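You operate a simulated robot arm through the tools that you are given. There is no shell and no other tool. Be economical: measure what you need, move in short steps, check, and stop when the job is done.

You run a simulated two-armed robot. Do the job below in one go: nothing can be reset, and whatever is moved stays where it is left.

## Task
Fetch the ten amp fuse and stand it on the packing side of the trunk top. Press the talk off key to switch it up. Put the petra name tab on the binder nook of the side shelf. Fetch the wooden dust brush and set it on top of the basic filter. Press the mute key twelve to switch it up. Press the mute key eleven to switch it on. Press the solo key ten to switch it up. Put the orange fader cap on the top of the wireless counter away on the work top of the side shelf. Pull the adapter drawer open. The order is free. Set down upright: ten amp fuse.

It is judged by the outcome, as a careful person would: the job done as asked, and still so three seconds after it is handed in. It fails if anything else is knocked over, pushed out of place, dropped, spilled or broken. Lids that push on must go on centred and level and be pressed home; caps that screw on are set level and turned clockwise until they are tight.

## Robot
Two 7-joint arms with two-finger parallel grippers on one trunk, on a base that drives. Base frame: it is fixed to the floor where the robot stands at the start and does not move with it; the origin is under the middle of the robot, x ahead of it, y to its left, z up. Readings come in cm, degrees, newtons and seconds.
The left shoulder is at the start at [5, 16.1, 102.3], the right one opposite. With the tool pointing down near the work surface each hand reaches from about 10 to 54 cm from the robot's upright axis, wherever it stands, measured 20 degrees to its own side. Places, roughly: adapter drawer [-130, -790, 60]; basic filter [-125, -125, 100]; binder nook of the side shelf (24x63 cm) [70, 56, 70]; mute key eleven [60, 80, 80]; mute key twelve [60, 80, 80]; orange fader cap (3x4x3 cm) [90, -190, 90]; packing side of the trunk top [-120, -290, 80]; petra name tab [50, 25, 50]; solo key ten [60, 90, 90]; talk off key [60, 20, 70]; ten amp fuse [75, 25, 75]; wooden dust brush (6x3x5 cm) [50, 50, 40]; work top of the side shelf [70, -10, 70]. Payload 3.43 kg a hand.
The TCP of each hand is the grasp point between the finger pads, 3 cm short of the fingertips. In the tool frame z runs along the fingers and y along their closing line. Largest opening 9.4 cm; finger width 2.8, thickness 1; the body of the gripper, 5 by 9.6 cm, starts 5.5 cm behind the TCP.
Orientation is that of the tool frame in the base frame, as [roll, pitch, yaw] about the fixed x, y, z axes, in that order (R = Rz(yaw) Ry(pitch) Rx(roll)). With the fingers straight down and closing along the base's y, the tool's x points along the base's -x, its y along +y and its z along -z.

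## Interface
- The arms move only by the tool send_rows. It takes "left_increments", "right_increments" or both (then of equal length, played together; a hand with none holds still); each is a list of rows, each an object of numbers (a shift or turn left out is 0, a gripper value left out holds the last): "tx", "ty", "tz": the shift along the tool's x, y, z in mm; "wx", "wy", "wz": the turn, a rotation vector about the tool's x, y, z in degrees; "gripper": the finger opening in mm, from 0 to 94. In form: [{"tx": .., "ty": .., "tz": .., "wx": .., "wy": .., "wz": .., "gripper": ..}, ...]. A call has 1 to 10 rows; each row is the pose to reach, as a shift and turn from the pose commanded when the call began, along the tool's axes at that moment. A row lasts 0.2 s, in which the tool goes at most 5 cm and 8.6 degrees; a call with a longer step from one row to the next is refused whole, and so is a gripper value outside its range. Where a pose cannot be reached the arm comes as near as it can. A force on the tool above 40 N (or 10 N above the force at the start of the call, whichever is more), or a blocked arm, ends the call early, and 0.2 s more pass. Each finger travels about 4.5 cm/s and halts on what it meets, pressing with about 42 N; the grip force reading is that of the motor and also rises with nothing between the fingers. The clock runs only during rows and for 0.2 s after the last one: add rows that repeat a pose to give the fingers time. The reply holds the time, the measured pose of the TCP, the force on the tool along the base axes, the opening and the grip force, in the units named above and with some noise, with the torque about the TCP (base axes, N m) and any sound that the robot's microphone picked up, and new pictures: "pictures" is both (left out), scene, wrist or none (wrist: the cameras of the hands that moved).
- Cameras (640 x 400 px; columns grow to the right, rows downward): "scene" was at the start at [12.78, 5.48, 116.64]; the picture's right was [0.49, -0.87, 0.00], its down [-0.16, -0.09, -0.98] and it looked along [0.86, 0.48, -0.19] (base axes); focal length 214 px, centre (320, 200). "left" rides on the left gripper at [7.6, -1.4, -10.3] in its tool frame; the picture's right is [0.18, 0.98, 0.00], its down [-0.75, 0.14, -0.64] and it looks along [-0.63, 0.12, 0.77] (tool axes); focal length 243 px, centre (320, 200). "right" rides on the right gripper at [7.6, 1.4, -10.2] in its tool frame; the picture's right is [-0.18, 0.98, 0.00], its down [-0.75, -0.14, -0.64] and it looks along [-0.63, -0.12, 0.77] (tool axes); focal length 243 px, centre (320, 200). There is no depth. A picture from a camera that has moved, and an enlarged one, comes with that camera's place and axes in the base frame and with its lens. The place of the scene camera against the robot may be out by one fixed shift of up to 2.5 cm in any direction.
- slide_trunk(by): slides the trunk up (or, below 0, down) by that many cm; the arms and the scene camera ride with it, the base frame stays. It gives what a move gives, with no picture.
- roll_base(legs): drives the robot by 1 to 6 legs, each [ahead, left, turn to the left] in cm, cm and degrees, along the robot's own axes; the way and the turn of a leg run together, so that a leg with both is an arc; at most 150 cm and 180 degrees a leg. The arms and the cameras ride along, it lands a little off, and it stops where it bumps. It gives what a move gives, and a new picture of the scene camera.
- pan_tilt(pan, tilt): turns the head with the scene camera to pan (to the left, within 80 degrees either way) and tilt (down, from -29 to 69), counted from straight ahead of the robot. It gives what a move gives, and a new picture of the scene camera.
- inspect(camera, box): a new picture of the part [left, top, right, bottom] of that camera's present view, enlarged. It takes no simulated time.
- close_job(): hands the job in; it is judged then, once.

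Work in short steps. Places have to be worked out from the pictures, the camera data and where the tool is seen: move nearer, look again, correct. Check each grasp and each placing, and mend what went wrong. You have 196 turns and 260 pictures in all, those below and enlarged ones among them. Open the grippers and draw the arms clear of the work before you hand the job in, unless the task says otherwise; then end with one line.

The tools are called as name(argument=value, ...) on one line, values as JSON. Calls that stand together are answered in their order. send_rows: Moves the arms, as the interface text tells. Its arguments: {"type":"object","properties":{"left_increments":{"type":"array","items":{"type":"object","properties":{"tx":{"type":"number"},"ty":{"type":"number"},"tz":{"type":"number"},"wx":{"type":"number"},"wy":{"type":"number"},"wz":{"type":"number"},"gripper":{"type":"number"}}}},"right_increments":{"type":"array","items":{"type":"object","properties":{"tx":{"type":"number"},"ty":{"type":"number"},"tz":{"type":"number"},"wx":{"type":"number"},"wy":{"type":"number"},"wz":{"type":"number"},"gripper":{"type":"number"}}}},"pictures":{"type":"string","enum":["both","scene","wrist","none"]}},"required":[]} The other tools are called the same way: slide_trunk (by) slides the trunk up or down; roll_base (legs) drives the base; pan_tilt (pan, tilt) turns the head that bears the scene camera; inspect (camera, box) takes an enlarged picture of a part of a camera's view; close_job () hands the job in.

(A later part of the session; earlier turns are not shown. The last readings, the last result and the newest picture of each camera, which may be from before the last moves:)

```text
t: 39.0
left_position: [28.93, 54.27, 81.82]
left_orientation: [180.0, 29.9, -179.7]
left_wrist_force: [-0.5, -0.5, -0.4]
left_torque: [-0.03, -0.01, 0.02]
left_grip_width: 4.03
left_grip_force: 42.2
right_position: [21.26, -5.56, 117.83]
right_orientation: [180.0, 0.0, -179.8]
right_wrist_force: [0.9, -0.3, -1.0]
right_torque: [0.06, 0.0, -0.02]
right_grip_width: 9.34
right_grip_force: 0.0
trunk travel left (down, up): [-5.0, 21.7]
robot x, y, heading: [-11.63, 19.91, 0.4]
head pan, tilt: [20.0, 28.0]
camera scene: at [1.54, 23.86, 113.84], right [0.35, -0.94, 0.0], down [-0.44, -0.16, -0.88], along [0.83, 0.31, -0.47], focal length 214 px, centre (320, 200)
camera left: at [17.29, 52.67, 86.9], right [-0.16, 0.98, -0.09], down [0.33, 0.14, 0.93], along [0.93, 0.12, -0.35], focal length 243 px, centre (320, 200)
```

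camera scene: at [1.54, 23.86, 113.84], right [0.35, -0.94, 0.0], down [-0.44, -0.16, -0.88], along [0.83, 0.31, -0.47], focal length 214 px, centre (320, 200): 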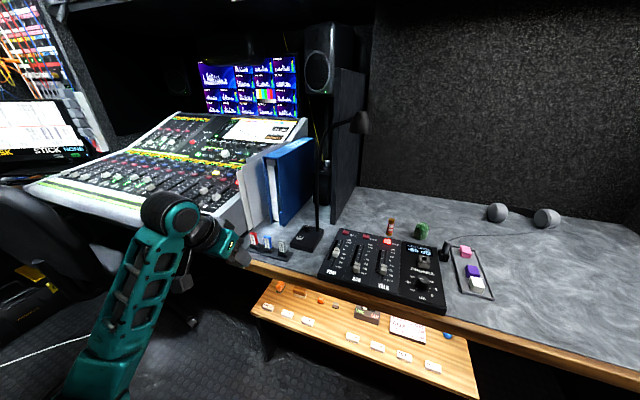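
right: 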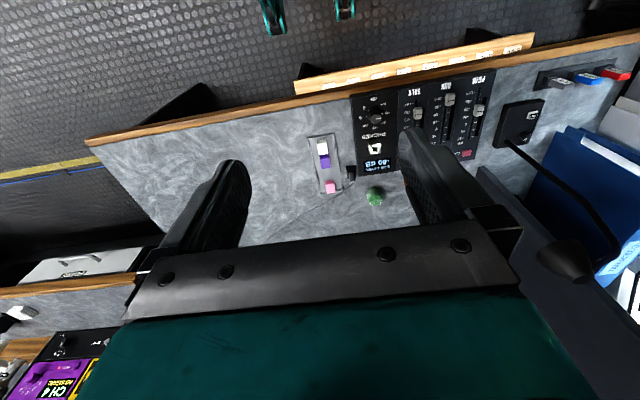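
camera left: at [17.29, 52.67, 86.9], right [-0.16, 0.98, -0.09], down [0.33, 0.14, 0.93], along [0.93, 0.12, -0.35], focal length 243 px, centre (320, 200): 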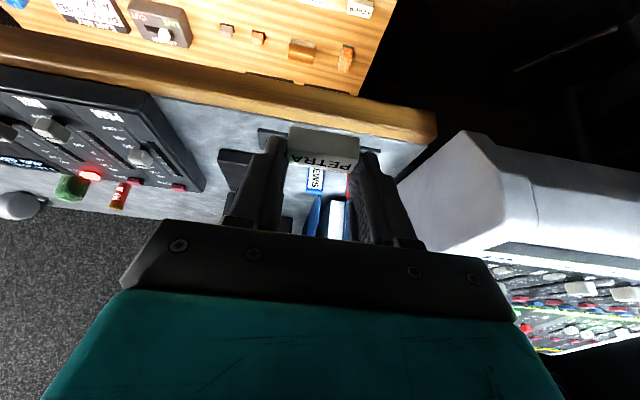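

The elbow hangs low; extending over the desk could hit its edge. I raise the trunk 15 cm so the arm passes well above.

slide_trunk(by=15)

send_rows(left_increments=[{"tx": -35, "tz": 20, "ty": 5}, {"tx": -70, "tz": 40, "ty": 15}, {"tx": -100, "tz": 58, "ty": 25}], pictures="both")

```text
t: 40.7
left_position: [29.09, 54.27, 96.7]
left_orientation: [-179.9, 30.1, -179.8]
left_wrist_force: [-0.4, 1.0, 0.4]
left_torque: [0.0, 0.0, 0.0]
left_grip_width: 4.06
left_grip_force: 41.6
right_position: [21.29, -5.7, 132.84]
right_orientation: [180.0, -0.1, -179.8]
right_wrist_force: [0.3, -0.3, -0.4]
right_torque: [0.0, 0.0, -0.02]
right_grip_width: 9.41
right_grip_force: 0.0
trunk travel left (down, up): [-20.0, 6.7]
robot x, y, heading: [-11.57, 19.69, 0.2]
head pan, tilt: [20.0, 28.0]
```

```text
t: 41.5
left_position: [40.7, 56.9, 96.66]
left_orientation: [179.9, 29.9, -179.7]
left_wrist_force: [0.4, 0.8, -0.8]
left_torque: [0.0, 0.01, -0.01]
left_grip_width: 4.03
left_grip_force: 41.6
right_position: [21.36, -5.63, 132.69]
right_orientation: [-180.0, -0.1, -179.8]
right_wrist_force: [-0.3, -0.6, 1.2]
right_torque: [-0.02, 0.05, -0.04]
right_grip_width: 9.41
right_grip_force: 0.0
trunk travel left (down, up): [-20.0, 6.7]
robot x, y, heading: [-11.69, 19.73, -0.0]
head pan, tilt: [20.0, 28.0]
camera scene: at [1.58, 23.85, 128.84], right [0.35, -0.94, 0.0], down [-0.44, -0.16, -0.88], along [0.83, 0.31, -0.47], focal length 214 px, centre (320, 200)
camera left: at [28.97, 55.28, 101.88], right [-0.16, 0.98, -0.09], down [0.33, 0.14, 0.93], along [0.93, 0.12, -0.35], focal length 243 px, centre (320, 200)
```

scene: 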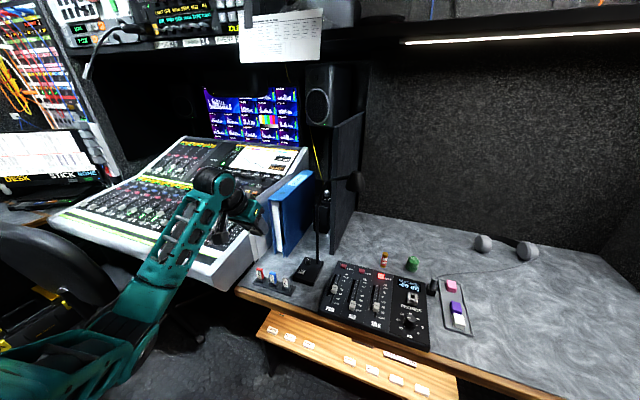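
left: 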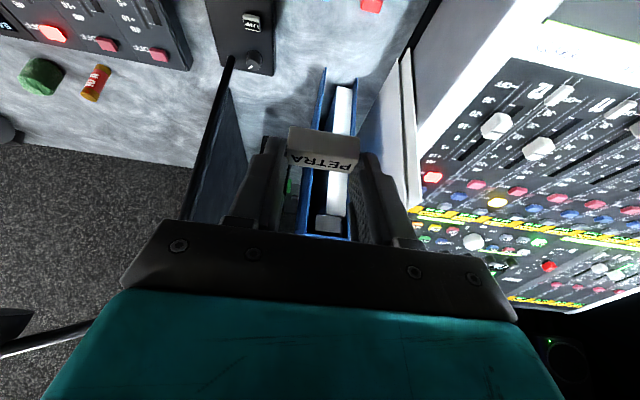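

Spot [53.5, 57.5] between lamp base (y<51) and binder (x>58.5) is free. I move to above it.

send_rows(left_increments=[{"tx": -10, "tz": 40, "ty": 2}, {"tx": -15, "tz": 80, "ty": 4}, {"tx": -19, "tz": 120, "ty": 6}, {"tx": -19, "tz": 160, "ty": 6}, {"tx": -19, "tz": 200, "ty": 6}, {"tx": -19, "tz": 219, "ty": 6}], pictures="both")

```text
t: 42.9
left_position: [53.09, 57.42, 78.7]
left_orientation: [180.0, 30.2, -179.7]
left_wrist_force: [-6.1, -0.5, 4.1]
left_torque: [0.02, 0.12, 0.02]
left_grip_width: 4.03
left_grip_force: 42.0
right_position: [21.21, -5.63, 132.77]
right_orientation: [180.0, 0.2, -179.8]
right_wrist_force: [-0.8, -0.7, -0.3]
right_torque: [0.0, 0.01, 0.0]
right_grip_width: 9.4
right_grip_force: 0.1
trunk travel left (down, up): [-20.0, 6.7]
robot x, y, heading: [-11.83, 19.83, 0.2]
head pan, tilt: [20.0, 28.0]
camera scene: at [1.43, 23.82, 128.87], right [0.35, -0.94, 0.0], down [-0.44, -0.16, -0.88], along [0.83, 0.31, -0.47], focal length 214 px, centre (320, 200)
camera left: at [41.37, 55.78, 83.77], right [-0.16, 0.98, -0.09], down [0.33, 0.14, 0.93], along [0.93, 0.12, -0.35], focal length 243 px, centre (320, 200)
```

scene: 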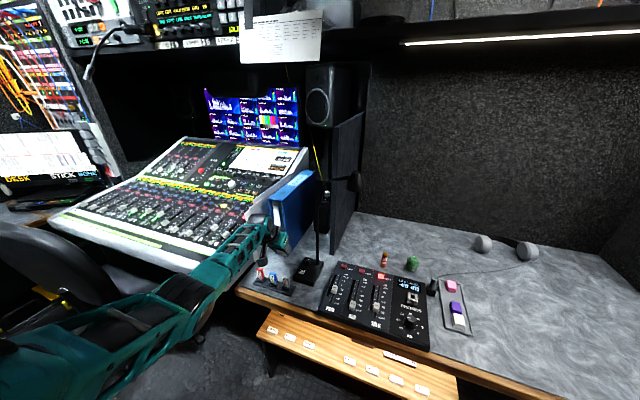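
left: 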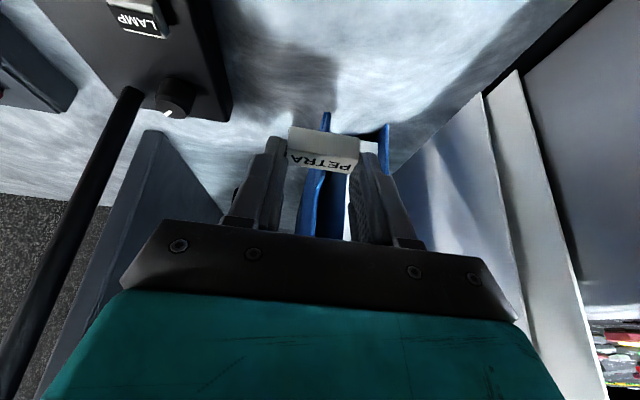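

A force of ~7 N appeared; I hold to see whether it is real contact.

send_rows(left_increments=[{"tz": 0}, {"tz": 0}], pictures="none")

inspect(camera="scene", box=[200, 160, 380, 300])

inspect(camera="left", box=[180, 80, 480, 260])

```text
t: 43.5
left_position: [53.16, 57.36, 78.64]
left_orientation: [-180.0, 30.1, -179.7]
left_wrist_force: [-6.4, 0.4, 2.1]
left_torque: [0.02, 0.09, 0.06]
left_grip_width: 4.04
left_grip_force: 42.2
right_position: [21.22, -5.7, 132.71]
right_orientation: [-180.0, 0.1, -179.8]
right_wrist_force: [-0.1, 0.9, 0.1]
right_torque: [-0.01, -0.01, 0.02]
right_grip_width: 9.39
right_grip_force: 0.0
trunk travel left (down, up): [-20.0, 6.7]
robot x, y, heading: [-11.6, 19.76, 0.3]
head pan, tilt: [20.0, 28.0]
```

```text
2.86 times, centred on (290, 230) of scene
camera zoom: at [1.48, 23.84, 128.85], right [0.35, -0.94, 0.0], down [-0.44, -0.16, -0.88], along [0.83, 0.31, -0.47], focal length 613 px, centre (406, 114)
```

zoom: 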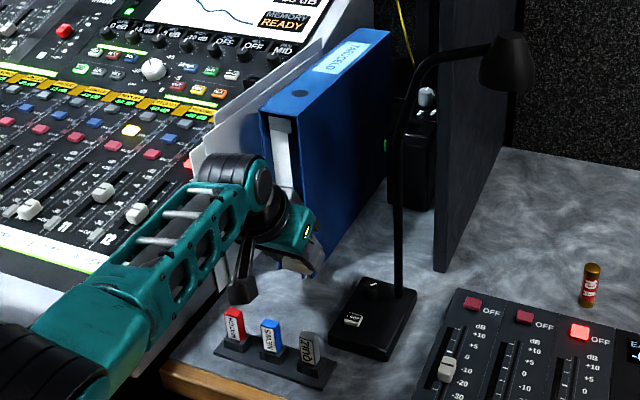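

```text
2.13 times, centred on (330, 170) of left
camera zoom: at [41.39, 55.78, 83.74], right [-0.16, 0.98, -0.09], down [0.33, 0.14, 0.93], along [0.93, 0.12, -0.35], focal length 518 px, centre (299, 264)
```

zoom: 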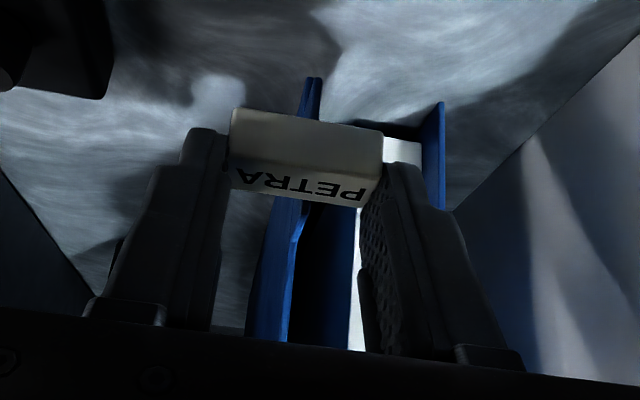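

Contact is real: fingertip/tab front meets the binder edge around x≈56. I back off 2.5 cm and look again.

send_rows(left_increments=[{"tx": 11, "tz": -6}, {"tx": 22, "tz": -12}, {"tx": 22, "tz": -12}], pictures="both")

inspect(camera="scene", box=[220, 220, 340, 300])

```text
t: 44.3
left_position: [50.79, 57.36, 78.62]
left_orientation: [-179.9, 29.9, -179.8]
left_wrist_force: [0.5, 0.0, -1.1]
left_torque: [-0.03, -0.01, -0.03]
left_grip_width: 4.05
left_grip_force: 42.1
right_position: [21.16, -5.6, 132.85]
right_orientation: [-180.0, -0.1, -179.8]
right_wrist_force: [-0.4, -0.3, 0.2]
right_torque: [-0.02, 0.03, 0.0]
right_grip_width: 9.43
right_grip_force: 0.1
trunk travel left (down, up): [-20.0, 6.7]
robot x, y, heading: [-11.7, 19.54, 0.1]
head pan, tilt: [20.0, 28.0]
camera scene: at [1.55, 23.85, 128.84], right [0.35, -0.94, 0.0], down [-0.44, -0.16, -0.88], along [0.83, 0.31, -0.47], focal length 214 px, centre (320, 200)
camera left: at [38.95, 55.77, 83.72], right [-0.16, 0.98, -0.09], down [0.33, 0.14, 0.93], along [0.93, 0.12, -0.35], focal length 243 px, centre (320, 200)
```

scene: 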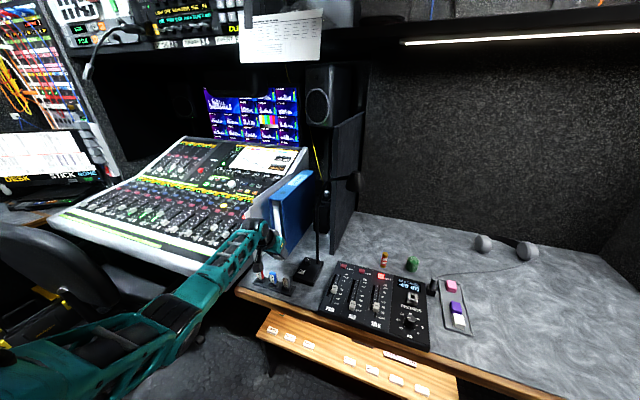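
left: 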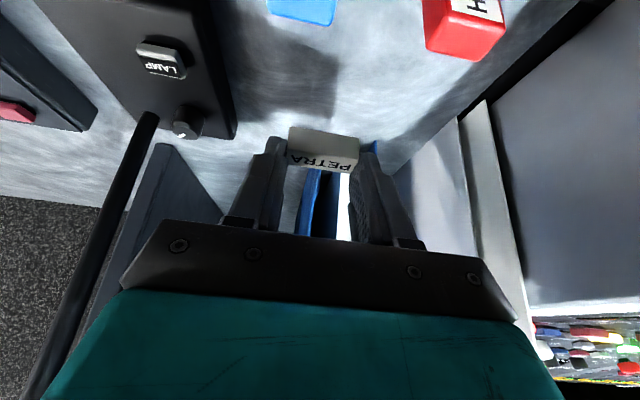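

```text
5.00 times, centred on (280, 260) of scene
camera zoom: at [1.55, 23.85, 128.84], right [0.35, -0.94, 0.0], down [-0.44, -0.16, -0.88], along [0.83, 0.31, -0.47], focal length 1072 px, centre (520, -100)
```

zoom: 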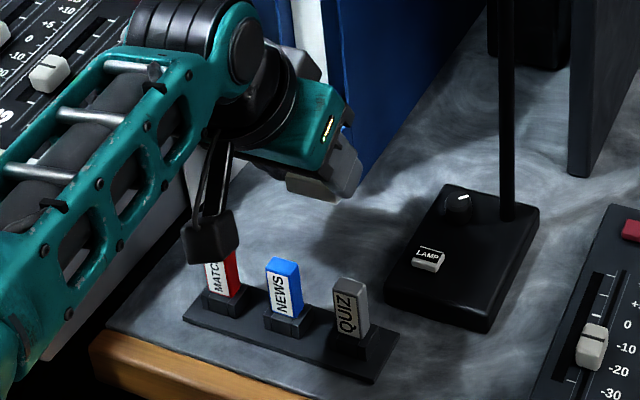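

The wrist camera housing would come close to the key tops (z≈77) at this tilt. I steepen the tool by 10° to clear it, then descend part way.

send_rows(left_increments=[{"wy": 5}, {"wy": 10}, {"wy": 10}], pictures="none")

send_rows(left_increments=[{"tx": 4, "tz": 11}, {"tx": 8, "tz": 22}, {"tx": 10, "tz": 28}], pictures="both")

inspect(camera="scene", box=[220, 220, 340, 300])

```text
t: 45.1
left_position: [50.58, 57.44, 78.61]
left_orientation: [-179.9, 20.0, -179.7]
left_wrist_force: [-0.6, 1.2, 0.1]
left_torque: [0.0, 0.04, -0.01]
left_grip_width: 4.05
left_grip_force: 42.1
right_position: [21.32, -5.48, 132.76]
right_orientation: [-180.0, 0.0, -179.8]
right_wrist_force: [0.6, 0.0, -0.5]
right_torque: [0.02, 0.0, -0.03]
right_grip_width: 9.42
right_grip_force: 0.1
trunk travel left (down, up): [-20.0, 6.7]
robot x, y, heading: [-11.9, 19.67, 0.5]
head pan, tilt: [20.0, 28.0]
```

```text
t: 45.9
left_position: [50.71, 57.44, 75.5]
left_orientation: [-180.0, 20.0, -179.7]
left_wrist_force: [0.6, 0.0, 0.0]
left_torque: [-0.03, 0.0, -0.01]
left_grip_width: 4.04
left_grip_force: 41.9
right_position: [21.22, -5.58, 132.7]
right_orientation: [180.0, 0.0, -179.8]
right_wrist_force: [0.2, -0.7, 0.0]
right_torque: [0.0, -0.01, -0.01]
right_grip_width: 9.41
right_grip_force: 0.1
trunk travel left (down, up): [-20.0, 6.7]
robot x, y, heading: [-11.6, 19.93, -0.0]
head pan, tilt: [20.0, 28.0]
camera scene: at [1.55, 23.85, 128.84], right [0.35, -0.94, 0.0], down [-0.44, -0.16, -0.88], along [0.83, 0.31, -0.47], focal length 214 px, centre (320, 200)
camera left: at [40.02, 55.83, 82.69], right [-0.18, 0.98, -0.06], down [0.49, 0.14, 0.86], along [0.85, 0.12, -0.5], focal length 243 px, centre (320, 200)
```

scene: 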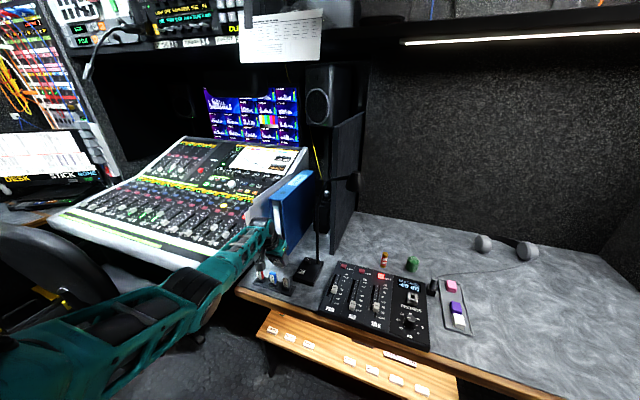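
left: 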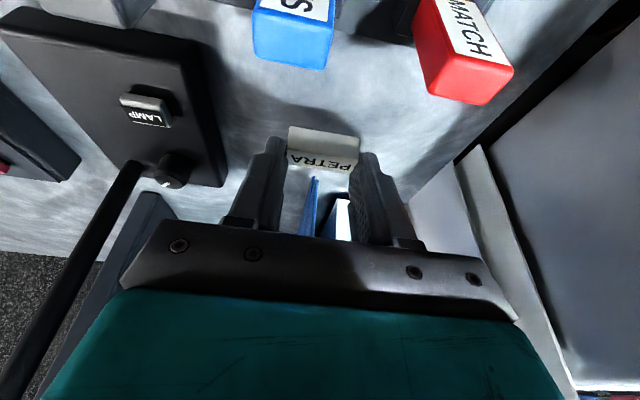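

```text
5.00 times, centred on (280, 260) of scene
camera zoom: at [1.55, 23.85, 128.84], right [0.35, -0.94, 0.0], down [-0.44, -0.16, -0.88], along [0.83, 0.31, -0.47], focal length 1072 px, centre (520, -100)
```

zoom: 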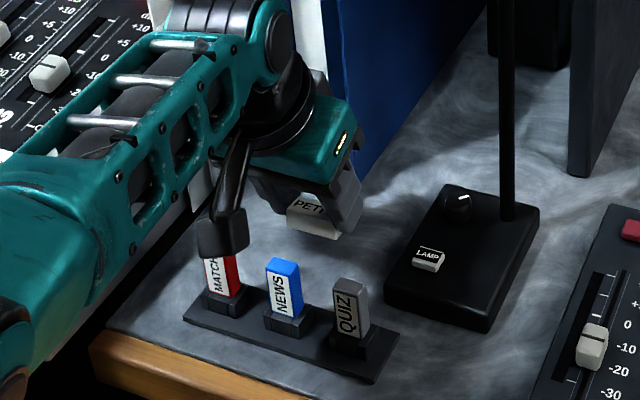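

Clear of the keys. I keep descending in small steps, watching the force.

send_rows(left_increments=[{"tx": 2, "tz": 5}, {"tx": 3.4, "tz": 9.4}, {"tx": 4.4, "tz": 12}, {"tx": 5.1, "tz": 14}], pictures="wrist")

```text
t: 46.9
left_position: [50.74, 57.49, 73.96]
left_orientation: [-179.9, 20.0, -179.6]
left_wrist_force: [-0.3, -0.3, -0.1]
left_torque: [0.0, -0.03, 0.03]
left_grip_width: 4.07
left_grip_force: 41.7
right_position: [21.22, -5.62, 132.83]
right_orientation: [180.0, -0.1, -179.8]
right_wrist_force: [0.6, 0.8, 0.2]
right_torque: [0.02, -0.04, -0.01]
right_grip_width: 9.38
right_grip_force: 0.0
trunk travel left (down, up): [-20.0, 6.7]
robot x, y, heading: [-11.81, 19.87, 0.2]
head pan, tilt: [20.0, 28.0]
camera left: at [40.02, 55.84, 81.22], right [-0.18, 0.98, -0.06], down [0.49, 0.14, 0.86], along [0.85, 0.12, -0.5], focal length 243 px, centre (320, 200)
```

left: 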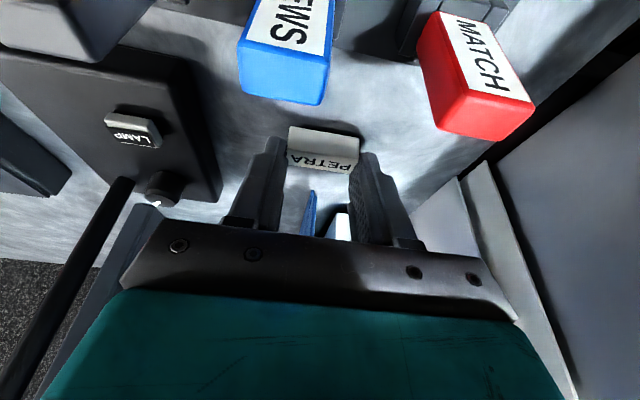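

No contact yet; continue.

send_rows(left_increments=[{"tx": 1.7, "tz": 4.7}, {"tx": 3.4, "tz": 9.4}, {"tx": 4.4, "tz": 12}, {"tx": 5.1, "tz": 14}], pictures="wrist")

```text
t: 47.8
left_position: [51.21, 57.55, 73.77]
left_orientation: [-180.0, 20.9, -179.7]
left_wrist_force: [-9.8, -3.0, 17.4]
left_torque: [-0.17, 0.14, -0.04]
left_grip_width: 4.08
left_grip_force: 42.1
right_position: [21.07, -5.63, 132.91]
right_orientation: [179.9, 0.0, -179.8]
right_wrist_force: [0.6, 0.8, 1.0]
right_torque: [0.02, -0.03, -0.01]
right_grip_width: 9.39
right_grip_force: 0.0
trunk travel left (down, up): [-20.0, 6.7]
robot x, y, heading: [-11.32, 19.92, 0.3]
head pan, tilt: [20.0, 28.0]
stopped in row 4 (left hand): the force on the tool passed its limit (the readings are from after the stop); the commanded pose is now the measured one
camera left: at [40.28, 55.9, 80.7], right [-0.18, 0.98, -0.07], down [0.47, 0.14, 0.87], along [0.86, 0.12, -0.49], focal length 243 px, centre (320, 200)
```

left: 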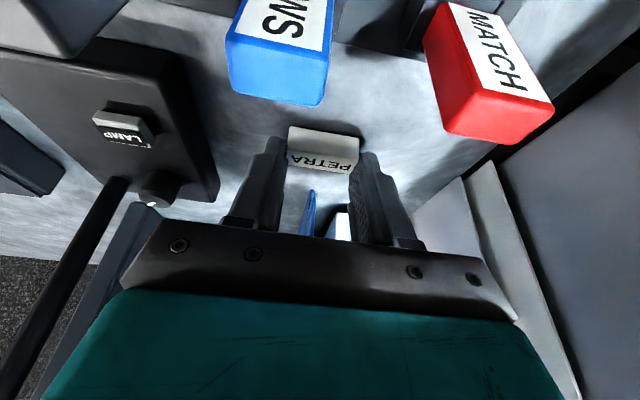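

Contact on the desk (surface ≈ z 70.2). I relieve 2 mm and open the fingers.

send_rows(left_increments=[{"tx": -0.5, "tz": -1.5}, {"tx": -0.5, "tz": -1.5, "gripper": 60}, {"tx": -0.5, "tz": -1.5, "gripper": 60}, {"tx": -0.5, "tz": -1.5, "gripper": 60}], pictures="wrist")

```text
t: 48.8
left_position: [50.94, 57.44, 73.42]
left_orientation: [179.9, 20.5, -179.8]
left_wrist_force: [-0.3, 0.0, 0.1]
left_torque: [-0.01, -0.02, 0.0]
left_grip_width: 5.98
left_grip_force: 0.1
right_position: [21.24, -5.59, 132.76]
right_orientation: [-180.0, 0.0, -179.8]
right_wrist_force: [-1.2, -0.3, -0.2]
right_torque: [0.01, 0.0, -0.02]
right_grip_width: 9.37
right_grip_force: 0.2
trunk travel left (down, up): [-20.0, 6.7]
robot x, y, heading: [-11.72, 19.46, 0.5]
head pan, tilt: [20.0, 28.0]
camera left: at [40.24, 55.89, 80.37], right [-0.18, 0.98, -0.06], down [0.48, 0.14, 0.87], along [0.86, 0.12, -0.5], focal length 243 px, centre (320, 200)
```

left: 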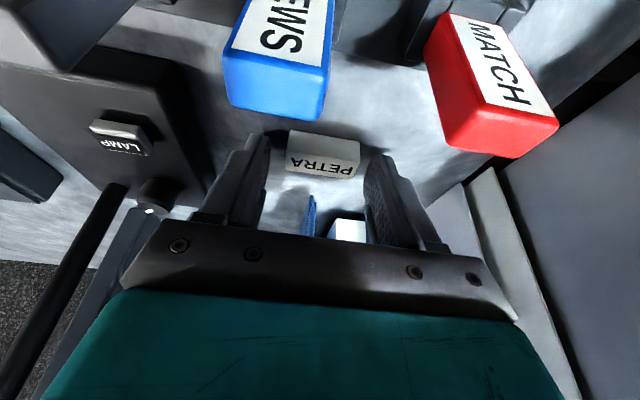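

Released. I withdraw upward.

send_rows(left_increments=[{"tz": -30}, {"tz": -70}, {"tz": -110}, {"tz": -150}, {"tz": -180}], pictures="both")

inspect(camera="scene", box=[220, 220, 340, 300])

```text
t: 50.0
left_position: [44.65, 57.38, 90.13]
left_orientation: [-180.0, 20.5, -179.5]
left_wrist_force: [0.5, 0.7, 0.0]
left_torque: [-0.01, 0.0, 0.02]
left_grip_width: 6.0
left_grip_force: 0.0
right_position: [21.23, -5.51, 132.86]
right_orientation: [-180.0, 0.0, -179.9]
right_wrist_force: [-0.5, 0.3, 0.1]
right_torque: [0.01, 0.0, 0.02]
right_grip_width: 9.43
right_grip_force: 0.1
trunk travel left (down, up): [-20.0, 6.7]
robot x, y, heading: [-11.71, 19.69, 0.4]
head pan, tilt: [20.0, 28.0]
camera scene: at [1.5, 23.84, 128.85], right [0.35, -0.94, 0.0], down [-0.44, -0.16, -0.88], along [0.83, 0.31, -0.47], focal length 214 px, centre (320, 200)
camera left: at [33.93, 55.85, 97.12], right [-0.18, 0.98, -0.07], down [0.48, 0.14, 0.87], along [0.86, 0.12, -0.5], focal length 243 px, centre (320, 200)
```

scene: 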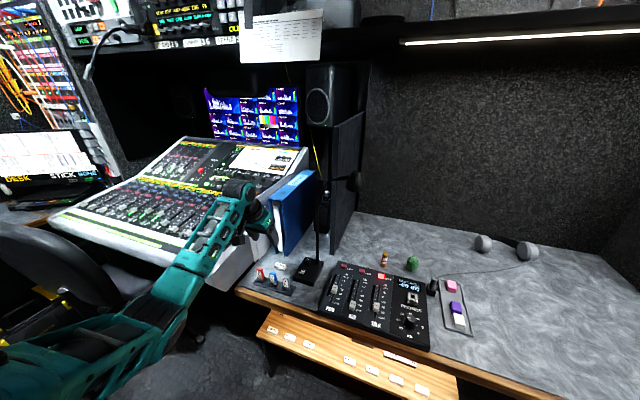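
left: 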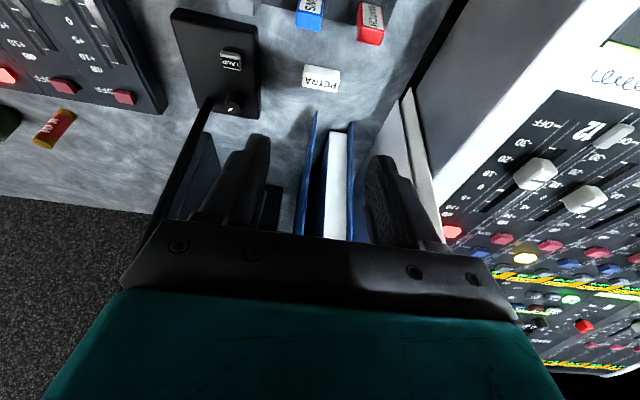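

```text
5.00 times, centred on (280, 260) of scene
camera zoom: at [1.5, 23.84, 128.85], right [0.35, -0.94, 0.0], down [-0.44, -0.16, -0.88], along [0.83, 0.31, -0.47], focal length 1072 px, centre (520, -100)
```

zoom: 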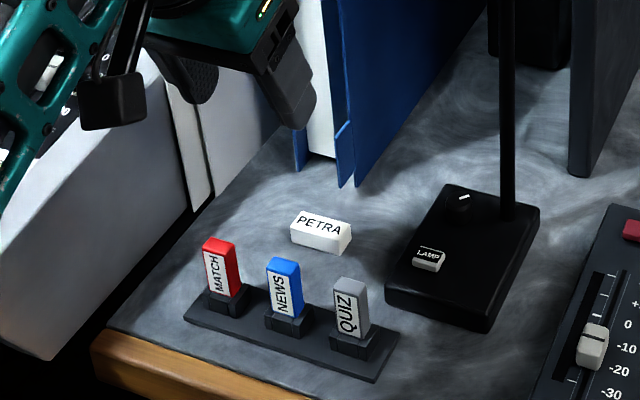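

PETRA sits flat in the nook. Next the console keys: I look at the console channel strips 10–12.

pan_tilt(pan=45, tilt=30)

inspect(camera="scene", box=[200, 90, 440, 240])

inspect(camera="left", box=[430, 80, 640, 330])

```text
t: 50.9
left_position: [44.71, 57.51, 90.12]
left_orientation: [179.9, 20.7, -179.5]
left_wrist_force: [-0.5, -0.5, 0.2]
left_torque: [0.01, 0.01, 0.0]
left_grip_width: 5.97
left_grip_force: 0.0
right_position: [21.28, -5.55, 132.83]
right_orientation: [180.0, 0.0, -179.7]
right_wrist_force: [0.2, 0.5, 1.2]
right_torque: [0.03, -0.01, 0.0]
right_grip_width: 9.39
right_grip_force: 0.1
trunk travel left (down, up): [-20.0, 6.7]
robot x, y, heading: [-11.87, 19.65, 0.2]
head pan, tilt: [45.0, 30.0]
camera scene: at [-0.66, 27.11, 128.53], right [0.71, -0.7, 0.0], down [-0.35, -0.35, -0.87], along [0.61, 0.61, -0.5], focal length 214 px, centre (320, 200)
```

scene: 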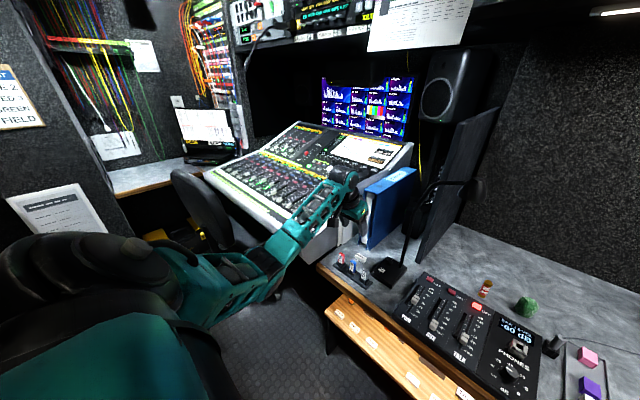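

```text
2.67 times, centred on (320, 165) of scene
camera zoom: at [-0.66, 27.11, 128.53], right [0.71, -0.7, 0.0], down [-0.35, -0.35, -0.87], along [0.61, 0.61, -0.5], focal length 572 px, centre (320, 293)
```

zoom: 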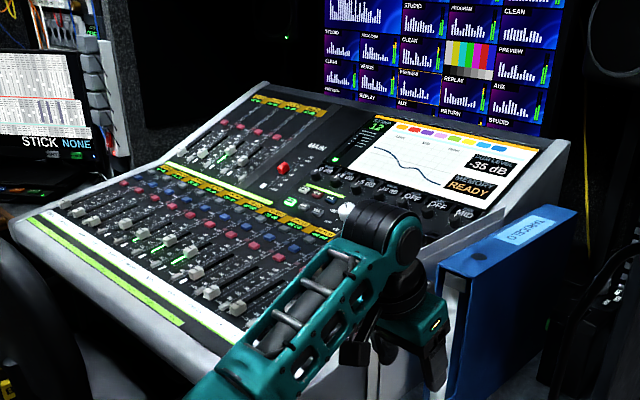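

```text
1.60 times, centred on (535, 205) of left
camera zoom: at [33.98, 55.89, 97.06], right [-0.18, 0.98, -0.06], down [0.48, 0.14, 0.87], along [0.86, 0.12, -0.5], focal length 388 px, centre (-24, 192)
```

zoom: 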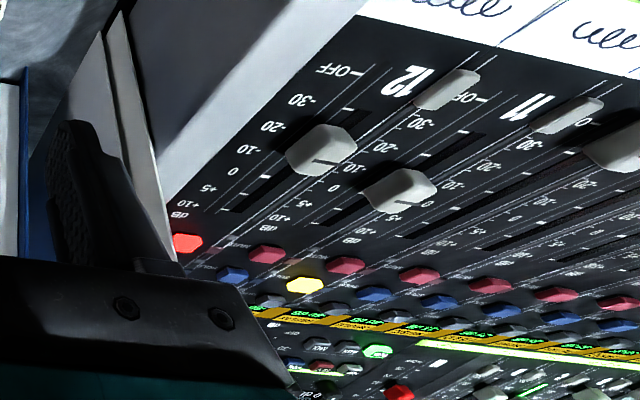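

Lit red key at the right end is mute 12, next (unlit) mute 11, lit yellow is solo 10 – consistent with "up" = released. I close the gripper and raise the hand over the console for a better view.

send_rows(left_increments=[{"tz": -30, "gripper": 0}, {"tz": -60}, {"tz": -90, "ty": 20}, {"tz": -110, "ty": 60}, {"tz": -120, "ty": 100}, {"tz": -120, "ty": 140}, {"tz": -120, "ty": 170}], pictures="wrist")

```text
t: 52.5
left_position: [40.49, 74.54, 101.41]
left_orientation: [180.0, 20.6, -179.7]
left_wrist_force: [-0.8, -0.3, -0.2]
left_torque: [0.01, 0.0, -0.01]
left_grip_width: 0.0
left_grip_force: 32.8
right_position: [21.3, -5.59, 132.75]
right_orientation: [-180.0, 0.0, -179.6]
right_wrist_force: [-0.8, 0.5, 0.1]
right_torque: [0.02, -0.01, 0.01]
right_grip_width: 9.4
right_grip_force: 0.0
trunk travel left (down, up): [-20.0, 6.7]
robot x, y, heading: [-11.63, 19.79, 0.4]
head pan, tilt: [45.0, 30.0]
camera left: at [29.64, 72.91, 108.41], right [-0.18, 0.98, -0.06], down [0.48, 0.14, 0.87], along [0.86, 0.12, -0.5], focal length 243 px, centre (320, 200)
```

left: 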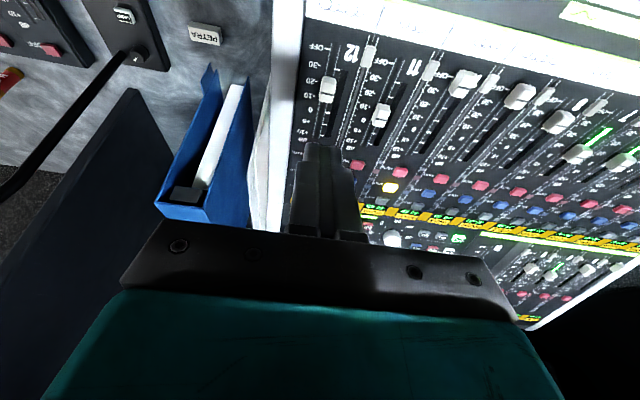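

I enlarge to identify the strips.

inspect(camera="left", box=[270, 30, 510, 210])

```text
2.22 times, centred on (390, 120) of left
camera zoom: at [29.64, 72.91, 108.41], right [-0.18, 0.98, -0.06], down [0.48, 0.14, 0.87], along [0.86, 0.12, -0.5], focal length 539 px, centre (164, 378)
```

zoom: 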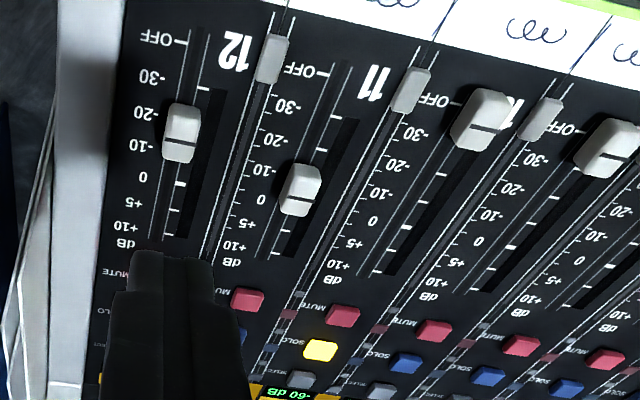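

Triangulated: mute 11 ≈ [57.8, 82.1, 84.9], solo 10 ≈ [61.6, 89.0, 85.6], mute 12 ≈ [57.8, 75.3, 84.9]. I drive nearer so the left arm reaches.

roll_base(legs=[[0, 14, 0], [11, 0, 0]])

```text
t: 54.7
left_position: [51.73, 89.02, 101.33]
left_orientation: [180.0, 20.5, -179.7]
left_wrist_force: [0.9, -0.2, -0.2]
left_torque: [0.02, 0.01, -0.02]
left_grip_width: 0.01
left_grip_force: 32.4
right_position: [32.49, 8.94, 132.72]
right_orientation: [-180.0, 0.0, -179.8]
right_wrist_force: [0.9, 0.9, 0.7]
right_torque: [-0.01, 0.05, 0.01]
right_grip_width: 9.43
right_grip_force: 0.1
trunk travel left (down, up): [-20.0, 6.7]
robot x, y, heading: [-0.53, 34.3, 0.1]
head pan, tilt: [45.0, 30.0]
camera scene: at [10.55, 41.69, 128.52], right [0.71, -0.71, 0.0], down [-0.35, -0.35, -0.87], along [0.61, 0.61, -0.5], focal length 214 px, centre (320, 200)
```

scene: 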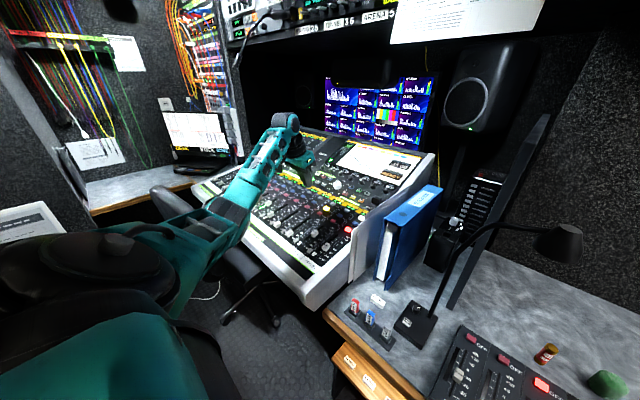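

I move above solo 10 (TCP to x≈61.8, z≈91).

send_rows(left_increments=[{"tx": -20, "tz": 43}, {"tx": -40, "tz": 86}, {"tx": -59, "tz": 128}], pictures="wrist")

inspect(camera="scene", box=[260, 140, 400, 270])

```text
t: 55.5
left_position: [61.39, 88.53, 91.58]
left_orientation: [179.7, 20.6, 179.9]
left_wrist_force: [-0.1, -0.2, 1.7]
left_torque: [0.03, 0.04, 0.03]
left_grip_width: 0.02
left_grip_force: 32.6
left hand out of reach, approached as far as the arm can: row 3
right_position: [32.37, 8.91, 132.75]
right_orientation: [-179.9, 0.0, -180.0]
right_wrist_force: [0.5, 0.5, -0.4]
right_torque: [-0.02, -0.02, 0.02]
right_grip_width: 9.38
right_grip_force: 0.1
trunk travel left (down, up): [-20.0, 6.7]
robot x, y, heading: [-0.54, 34.08, 0.1]
head pan, tilt: [45.0, 30.0]
camera left: at [50.55, 86.94, 98.63], right [-0.17, 0.98, -0.06], down [0.48, 0.14, 0.87], along [0.86, 0.12, -0.49], focal length 243 px, centre (320, 200)
```

left: 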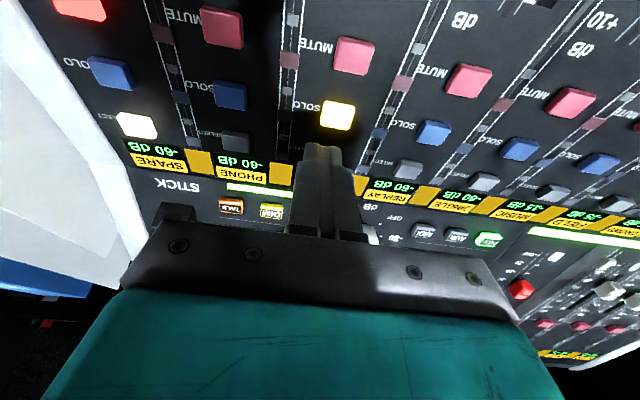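

```text
3.08 times, centred on (330, 205) of scene
camera zoom: at [10.5, 41.66, 128.52], right [0.71, -0.71, 0.0], down [-0.35, -0.35, -0.87], along [0.61, 0.61, -0.5], focal length 660 px, centre (289, 185)
```

zoom: 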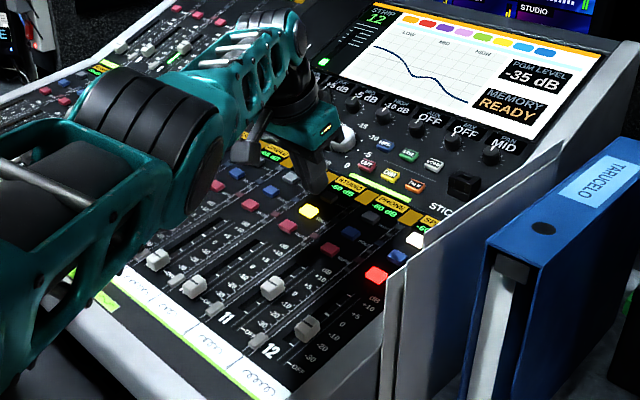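

Solo 10 key confirmed at ≈[61.5, 89.2, 85.7], but at the arm's limit. I shift the base 4 cm left.

roll_base(legs=[[2, 5, 0]])

```text
t: 56.4
left_position: [63.24, 93.5, 91.54]
left_orientation: [-180.0, 20.5, -179.7]
left_wrist_force: [0.0, 0.8, -0.1]
left_torque: [-0.02, -0.03, 0.0]
left_grip_width: 0.0
left_grip_force: 32.9
right_position: [34.38, 13.97, 132.81]
right_orientation: [179.9, 0.0, -179.7]
right_wrist_force: [0.6, 0.3, 0.4]
right_torque: [-0.06, 0.02, 0.0]
right_grip_width: 9.42
right_grip_force: 0.0
trunk travel left (down, up): [-20.0, 6.7]
robot x, y, heading: [1.65, 39.2, 0.5]
head pan, tilt: [45.0, 30.0]
camera scene: at [12.48, 46.75, 128.52], right [0.71, -0.71, 0.0], down [-0.35, -0.36, -0.87], along [0.61, 0.61, -0.5], focal length 214 px, centre (320, 200)
```

scene: 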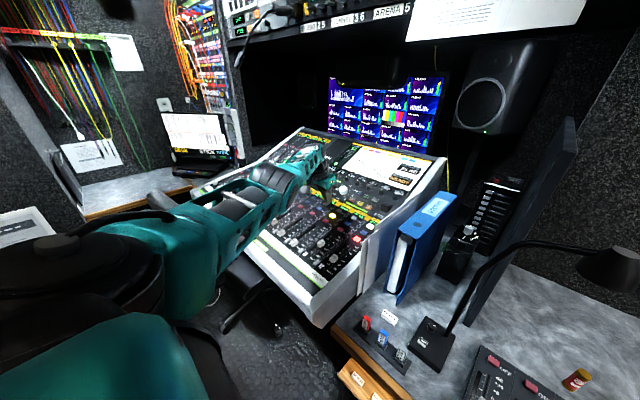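

I shift to just above the key, then press down stepwise.

send_rows(left_increments=[{"ty": -22, "tx": 10}, {"ty": -44, "tx": 20.7, "tz": 5}, {"ty": -44, "tx": 20.7, "tz": 12.5}, {"ty": -44, "tx": 20.7, "tz": 12.5}], pictures="wrist")

inspect(camera="left", box=[240, 80, 400, 180])

```text
t: 57.4
left_position: [61.58, 88.99, 89.65]
left_orientation: [180.0, 20.6, -179.8]
left_wrist_force: [-0.5, -0.9, -0.1]
left_torque: [-0.02, -0.04, 0.04]
left_grip_width: 0.02
left_grip_force: 33.0
right_position: [34.4, 13.81, 132.85]
right_orientation: [-180.0, 0.0, -179.8]
right_wrist_force: [-0.1, -0.6, 0.0]
right_torque: [0.03, 0.0, -0.02]
right_grip_width: 9.39
right_grip_force: 0.1
trunk travel left (down, up): [-20.0, 6.7]
robot x, y, heading: [1.68, 39.41, 0.3]
head pan, tilt: [45.0, 30.0]
camera left: at [50.9, 87.44, 96.68], right [-0.18, 0.98, -0.06], down [0.48, 0.14, 0.87], along [0.86, 0.12, -0.5], focal length 243 px, centre (320, 200)
```

left: 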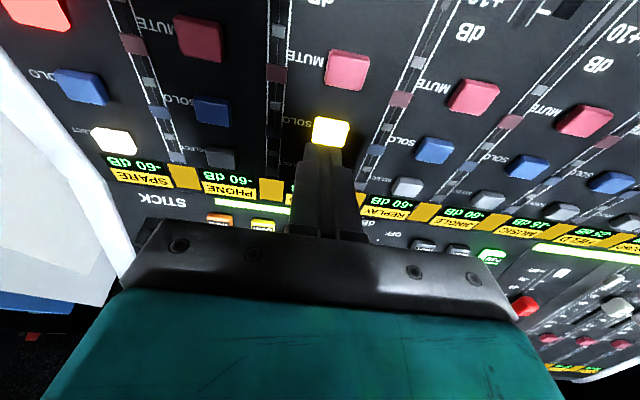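

```text
4.00 times, centred on (320, 130) of left
camera zoom: at [50.9, 87.44, 96.68], right [-0.18, 0.98, -0.06], down [0.48, 0.14, 0.87], along [0.86, 0.12, -0.5], focal length 970 px, centre (320, 480)
```

zoom: 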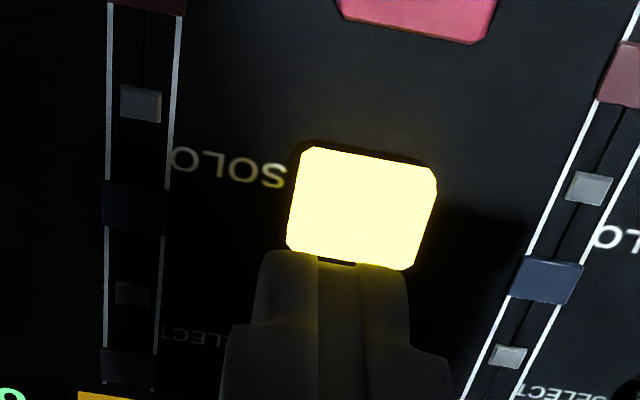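

Tip is over the key, slightly right of centre; I shift 3 mm left and press.

send_rows(left_increments=[{"ty": 3, "tx": 3}, {"ty": 3, "tx": 4, "tz": 4}, {"ty": 3, "tx": 5, "tz": 7}, {"ty": 3, "tx": 6, "tz": 9.5}, {"ty": 3, "tx": 7, "tz": 12}], pictures="wrist")

```text
t: 58.6
left_position: [61.47, 89.43, 88.57]
left_orientation: [179.9, 20.8, -179.8]
left_wrist_force: [-0.1, -0.3, 3.9]
left_torque: [0.0, 0.0, 0.01]
left_grip_width: 0.01
left_grip_force: 32.8
right_position: [34.28, 13.95, 132.74]
right_orientation: [179.9, 0.2, -179.8]
right_wrist_force: [-0.1, 0.3, -0.1]
right_torque: [-0.03, -0.02, -0.02]
right_grip_width: 9.4
right_grip_force: 0.0
trunk travel left (down, up): [-20.0, 6.7]
robot x, y, heading: [1.24, 39.23, 0.3]
head pan, tilt: [45.0, 30.0]
heard: click
camera left: at [50.73, 87.83, 95.48], right [-0.18, 0.98, -0.06], down [0.48, 0.14, 0.87], along [0.86, 0.12, -0.49], focal length 243 px, centre (320, 200)
```

left: 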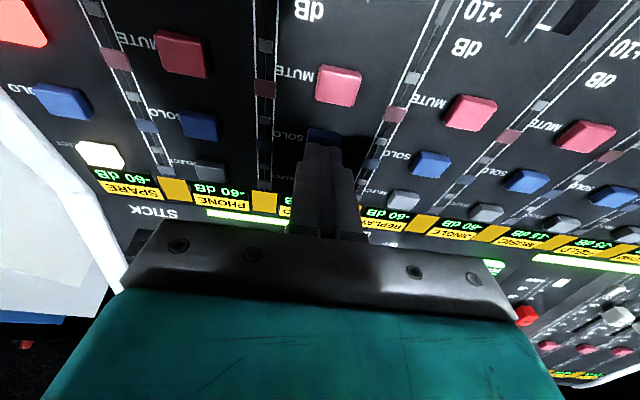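

Click heard and solo 10 went dark. I lift and move over mute 11.

send_rows(left_increments=[{"tx": -7, "tz": -19}, {"tx": 12, "tz": -26, "ty": -36}, {"tx": 30, "tz": -24, "ty": -72}, {"tx": 30.5, "tz": -21, "ty": -72}], pictures="wrist")

inspect(camera="left", box=[240, 80, 400, 180])

```text
t: 59.6
left_position: [57.72, 82.29, 89.26]
left_orientation: [180.0, 20.6, -179.8]
left_wrist_force: [0.4, 0.6, -0.5]
left_torque: [0.02, -0.02, -0.02]
left_grip_width: 0.0
left_grip_force: 32.4
right_position: [34.22, 14.08, 132.79]
right_orientation: [-180.0, -0.1, -179.8]
right_wrist_force: [-0.5, -0.5, 1.0]
right_torque: [0.01, -0.02, -0.03]
right_grip_width: 9.41
right_grip_force: 0.1
trunk travel left (down, up): [-20.0, 6.7]
robot x, y, heading: [1.43, 39.48, 0.3]
head pan, tilt: [45.0, 30.0]
camera left: at [47.05, 80.65, 96.23], right [-0.18, 0.98, -0.06], down [0.48, 0.14, 0.87], along [0.86, 0.12, -0.5], focal length 243 px, centre (320, 200)
```

left: 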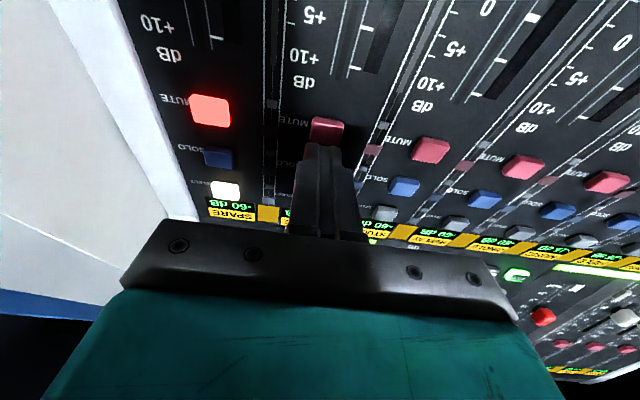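

```text
4.00 times, centred on (320, 130) of left
camera zoom: at [47.05, 80.65, 96.23], right [-0.18, 0.98, -0.06], down [0.48, 0.14, 0.87], along [0.86, 0.12, -0.5], focal length 970 px, centre (320, 480)
```

zoom: 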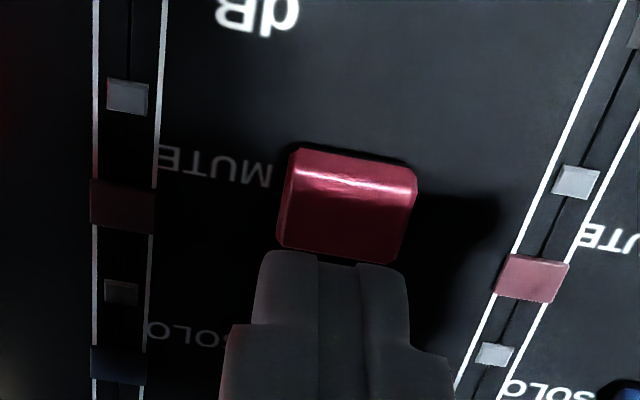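

Well aligned over mute 11; press.

send_rows(left_increments=[{"ty": 1, "tx": 3}, {"ty": 1, "tx": 4, "tz": 4}, {"ty": 1, "tx": 5, "tz": 7}, {"ty": 1, "tx": 6, "tz": 9.5}, {"ty": 1, "tx": 7, "tz": 12}, {"ty": 1, "tx": 7.5, "tz": 14}], pictures="wrist")

```text
t: 61.0
left_position: [57.7, 82.22, 87.91]
left_orientation: [179.9, 20.8, -179.8]
left_wrist_force: [-3.5, -0.2, 13.7]
left_torque: [0.0, 0.14, -0.06]
left_grip_width: 0.0
left_grip_force: 32.9
right_position: [34.17, 13.83, 132.85]
right_orientation: [179.9, 0.1, -179.8]
right_wrist_force: [-0.3, 0.6, 0.0]
right_torque: [0.01, -0.02, 0.0]
right_grip_width: 9.41
right_grip_force: 0.0
trunk travel left (down, up): [-20.0, 6.7]
robot x, y, heading: [1.77, 39.65, 0.4]
head pan, tilt: [45.0, 30.0]
heard: click
camera left: at [46.91, 80.73, 94.88], right [-0.18, 0.98, -0.06], down [0.47, 0.14, 0.87], along [0.86, 0.12, -0.49], focal length 243 px, centre (320, 200)
```

left: 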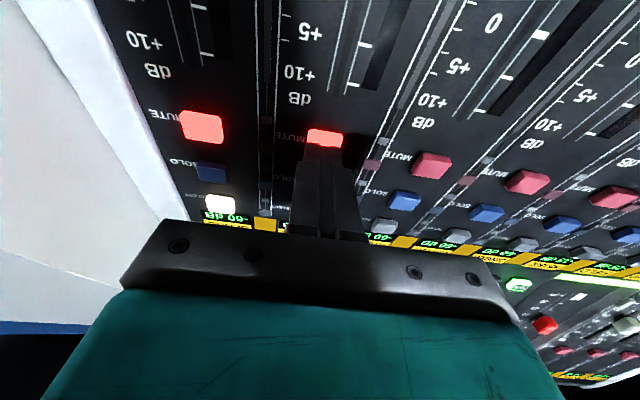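

Mute 11 is lit. Lift and shift 6.8 cm right to mute 12.

send_rows(left_increments=[{"tx": -6, "tz": -17}, {"tx": -7, "tz": -19, "ty": -34}, {"tx": -7, "tz": -19, "ty": -68}, {"tx": -5, "tz": -13, "ty": -68}], pictures="wrist")

inspect(camera="left", box=[240, 80, 400, 180])

```text
t: 62.0
left_position: [57.66, 75.47, 89.01]
left_orientation: [-179.9, 20.5, -179.7]
left_wrist_force: [0.2, -0.7, -1.2]
left_torque: [-0.01, 0.02, -0.04]
left_grip_width: 0.0
left_grip_force: 32.7
right_position: [34.4, 13.87, 132.84]
right_orientation: [179.9, 0.0, -179.8]
right_wrist_force: [-0.1, 0.1, 0.0]
right_torque: [0.0, 0.0, 0.0]
right_grip_width: 9.38
right_grip_force: 0.0
trunk travel left (down, up): [-20.0, 6.7]
robot x, y, heading: [1.21, 39.58, 0.1]
head pan, tilt: [45.0, 30.0]
camera left: at [46.99, 73.86, 96.09], right [-0.18, 0.98, -0.06], down [0.48, 0.14, 0.87], along [0.86, 0.12, -0.5], focal length 243 px, centre (320, 200)
```

left: 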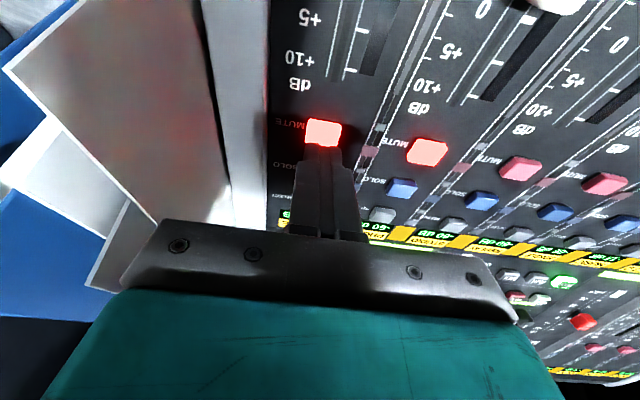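

```text
4.00 times, centred on (320, 130) of left
camera zoom: at [46.99, 73.86, 96.09], right [-0.18, 0.98, -0.06], down [0.48, 0.14, 0.87], along [0.86, 0.12, -0.5], focal length 970 px, centre (320, 480)
```

zoom: 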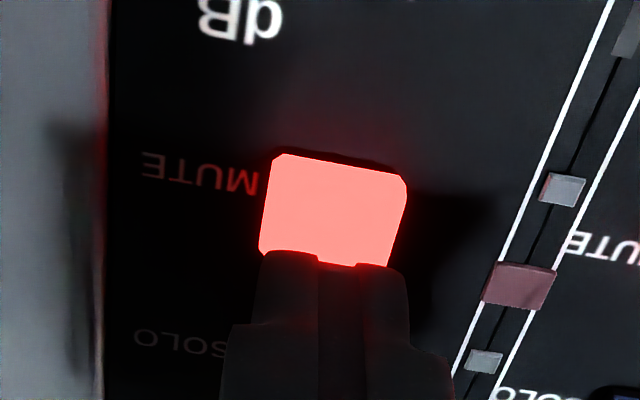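

Aligned; press mute 12.

send_rows(left_increments=[{"tx": 3}, {"tx": 4, "tz": 4}, {"tx": 5, "tz": 7}, {"tx": 6, "tz": 9.5}, {"tx": 7, "tz": 12}], pictures="wrist")

```text
t: 63.2
left_position: [57.44, 75.42, 87.95]
left_orientation: [179.9, 20.9, -179.8]
left_wrist_force: [-0.8, 0.8, 12.4]
left_torque: [0.0, 0.04, 0.01]
left_grip_width: 0.0
left_grip_force: 32.6
right_position: [34.24, 13.89, 132.77]
right_orientation: [179.9, 0.1, -179.8]
right_wrist_force: [-0.6, 0.2, -0.1]
right_torque: [-0.01, -0.01, 0.02]
right_grip_width: 9.41
right_grip_force: 0.1
trunk travel left (down, up): [-20.0, 6.7]
robot x, y, heading: [1.68, 39.37, 0.0]
head pan, tilt: [45.0, 30.0]
heard: click
camera left: at [46.72, 73.88, 94.85], right [-0.18, 0.98, -0.06], down [0.47, 0.14, 0.87], along [0.86, 0.12, -0.49], focal length 243 px, centre (320, 200)
```

left: 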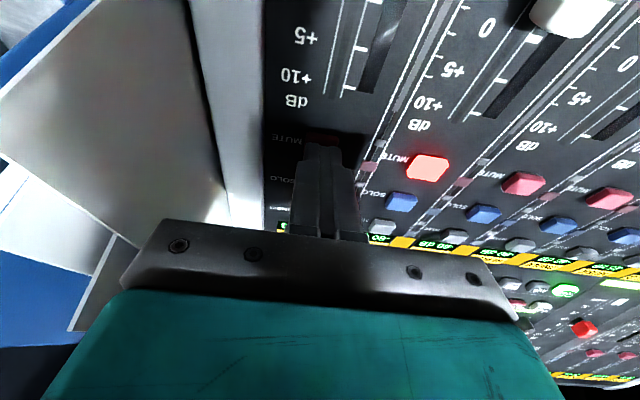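

Mute 12 is dark, done. I lift and retract the left hand, and lower the right hand toward the talk panel (tool straight down, closed).

send_rows(left_increments=[{"tx": -10, "tz": -28}, {"tx": -24, "tz": -66}, {"tx": -30, "tz": -110}, {"tx": 10, "tz": -125}, {"tx": 50, "tz": -140}, {"tx": 90, "tz": -150}, {"tx": 130, "tz": -150}], right_increments=[{"tz": 40, "gripper": 0}, {"tz": 80}, {"tz": 120, "tx": -20, "ty": 10}, {"tz": 160, "tx": -50, "ty": 20}, {"tz": 200, "tx": -80, "ty": 30}, {"tz": 240, "tx": -100, "ty": 40}, {"tz": 280, "tx": -120, "ty": 50}], pictures="wrist")

```text
refused: row 4 steps farther than a row can; nothing moved
```

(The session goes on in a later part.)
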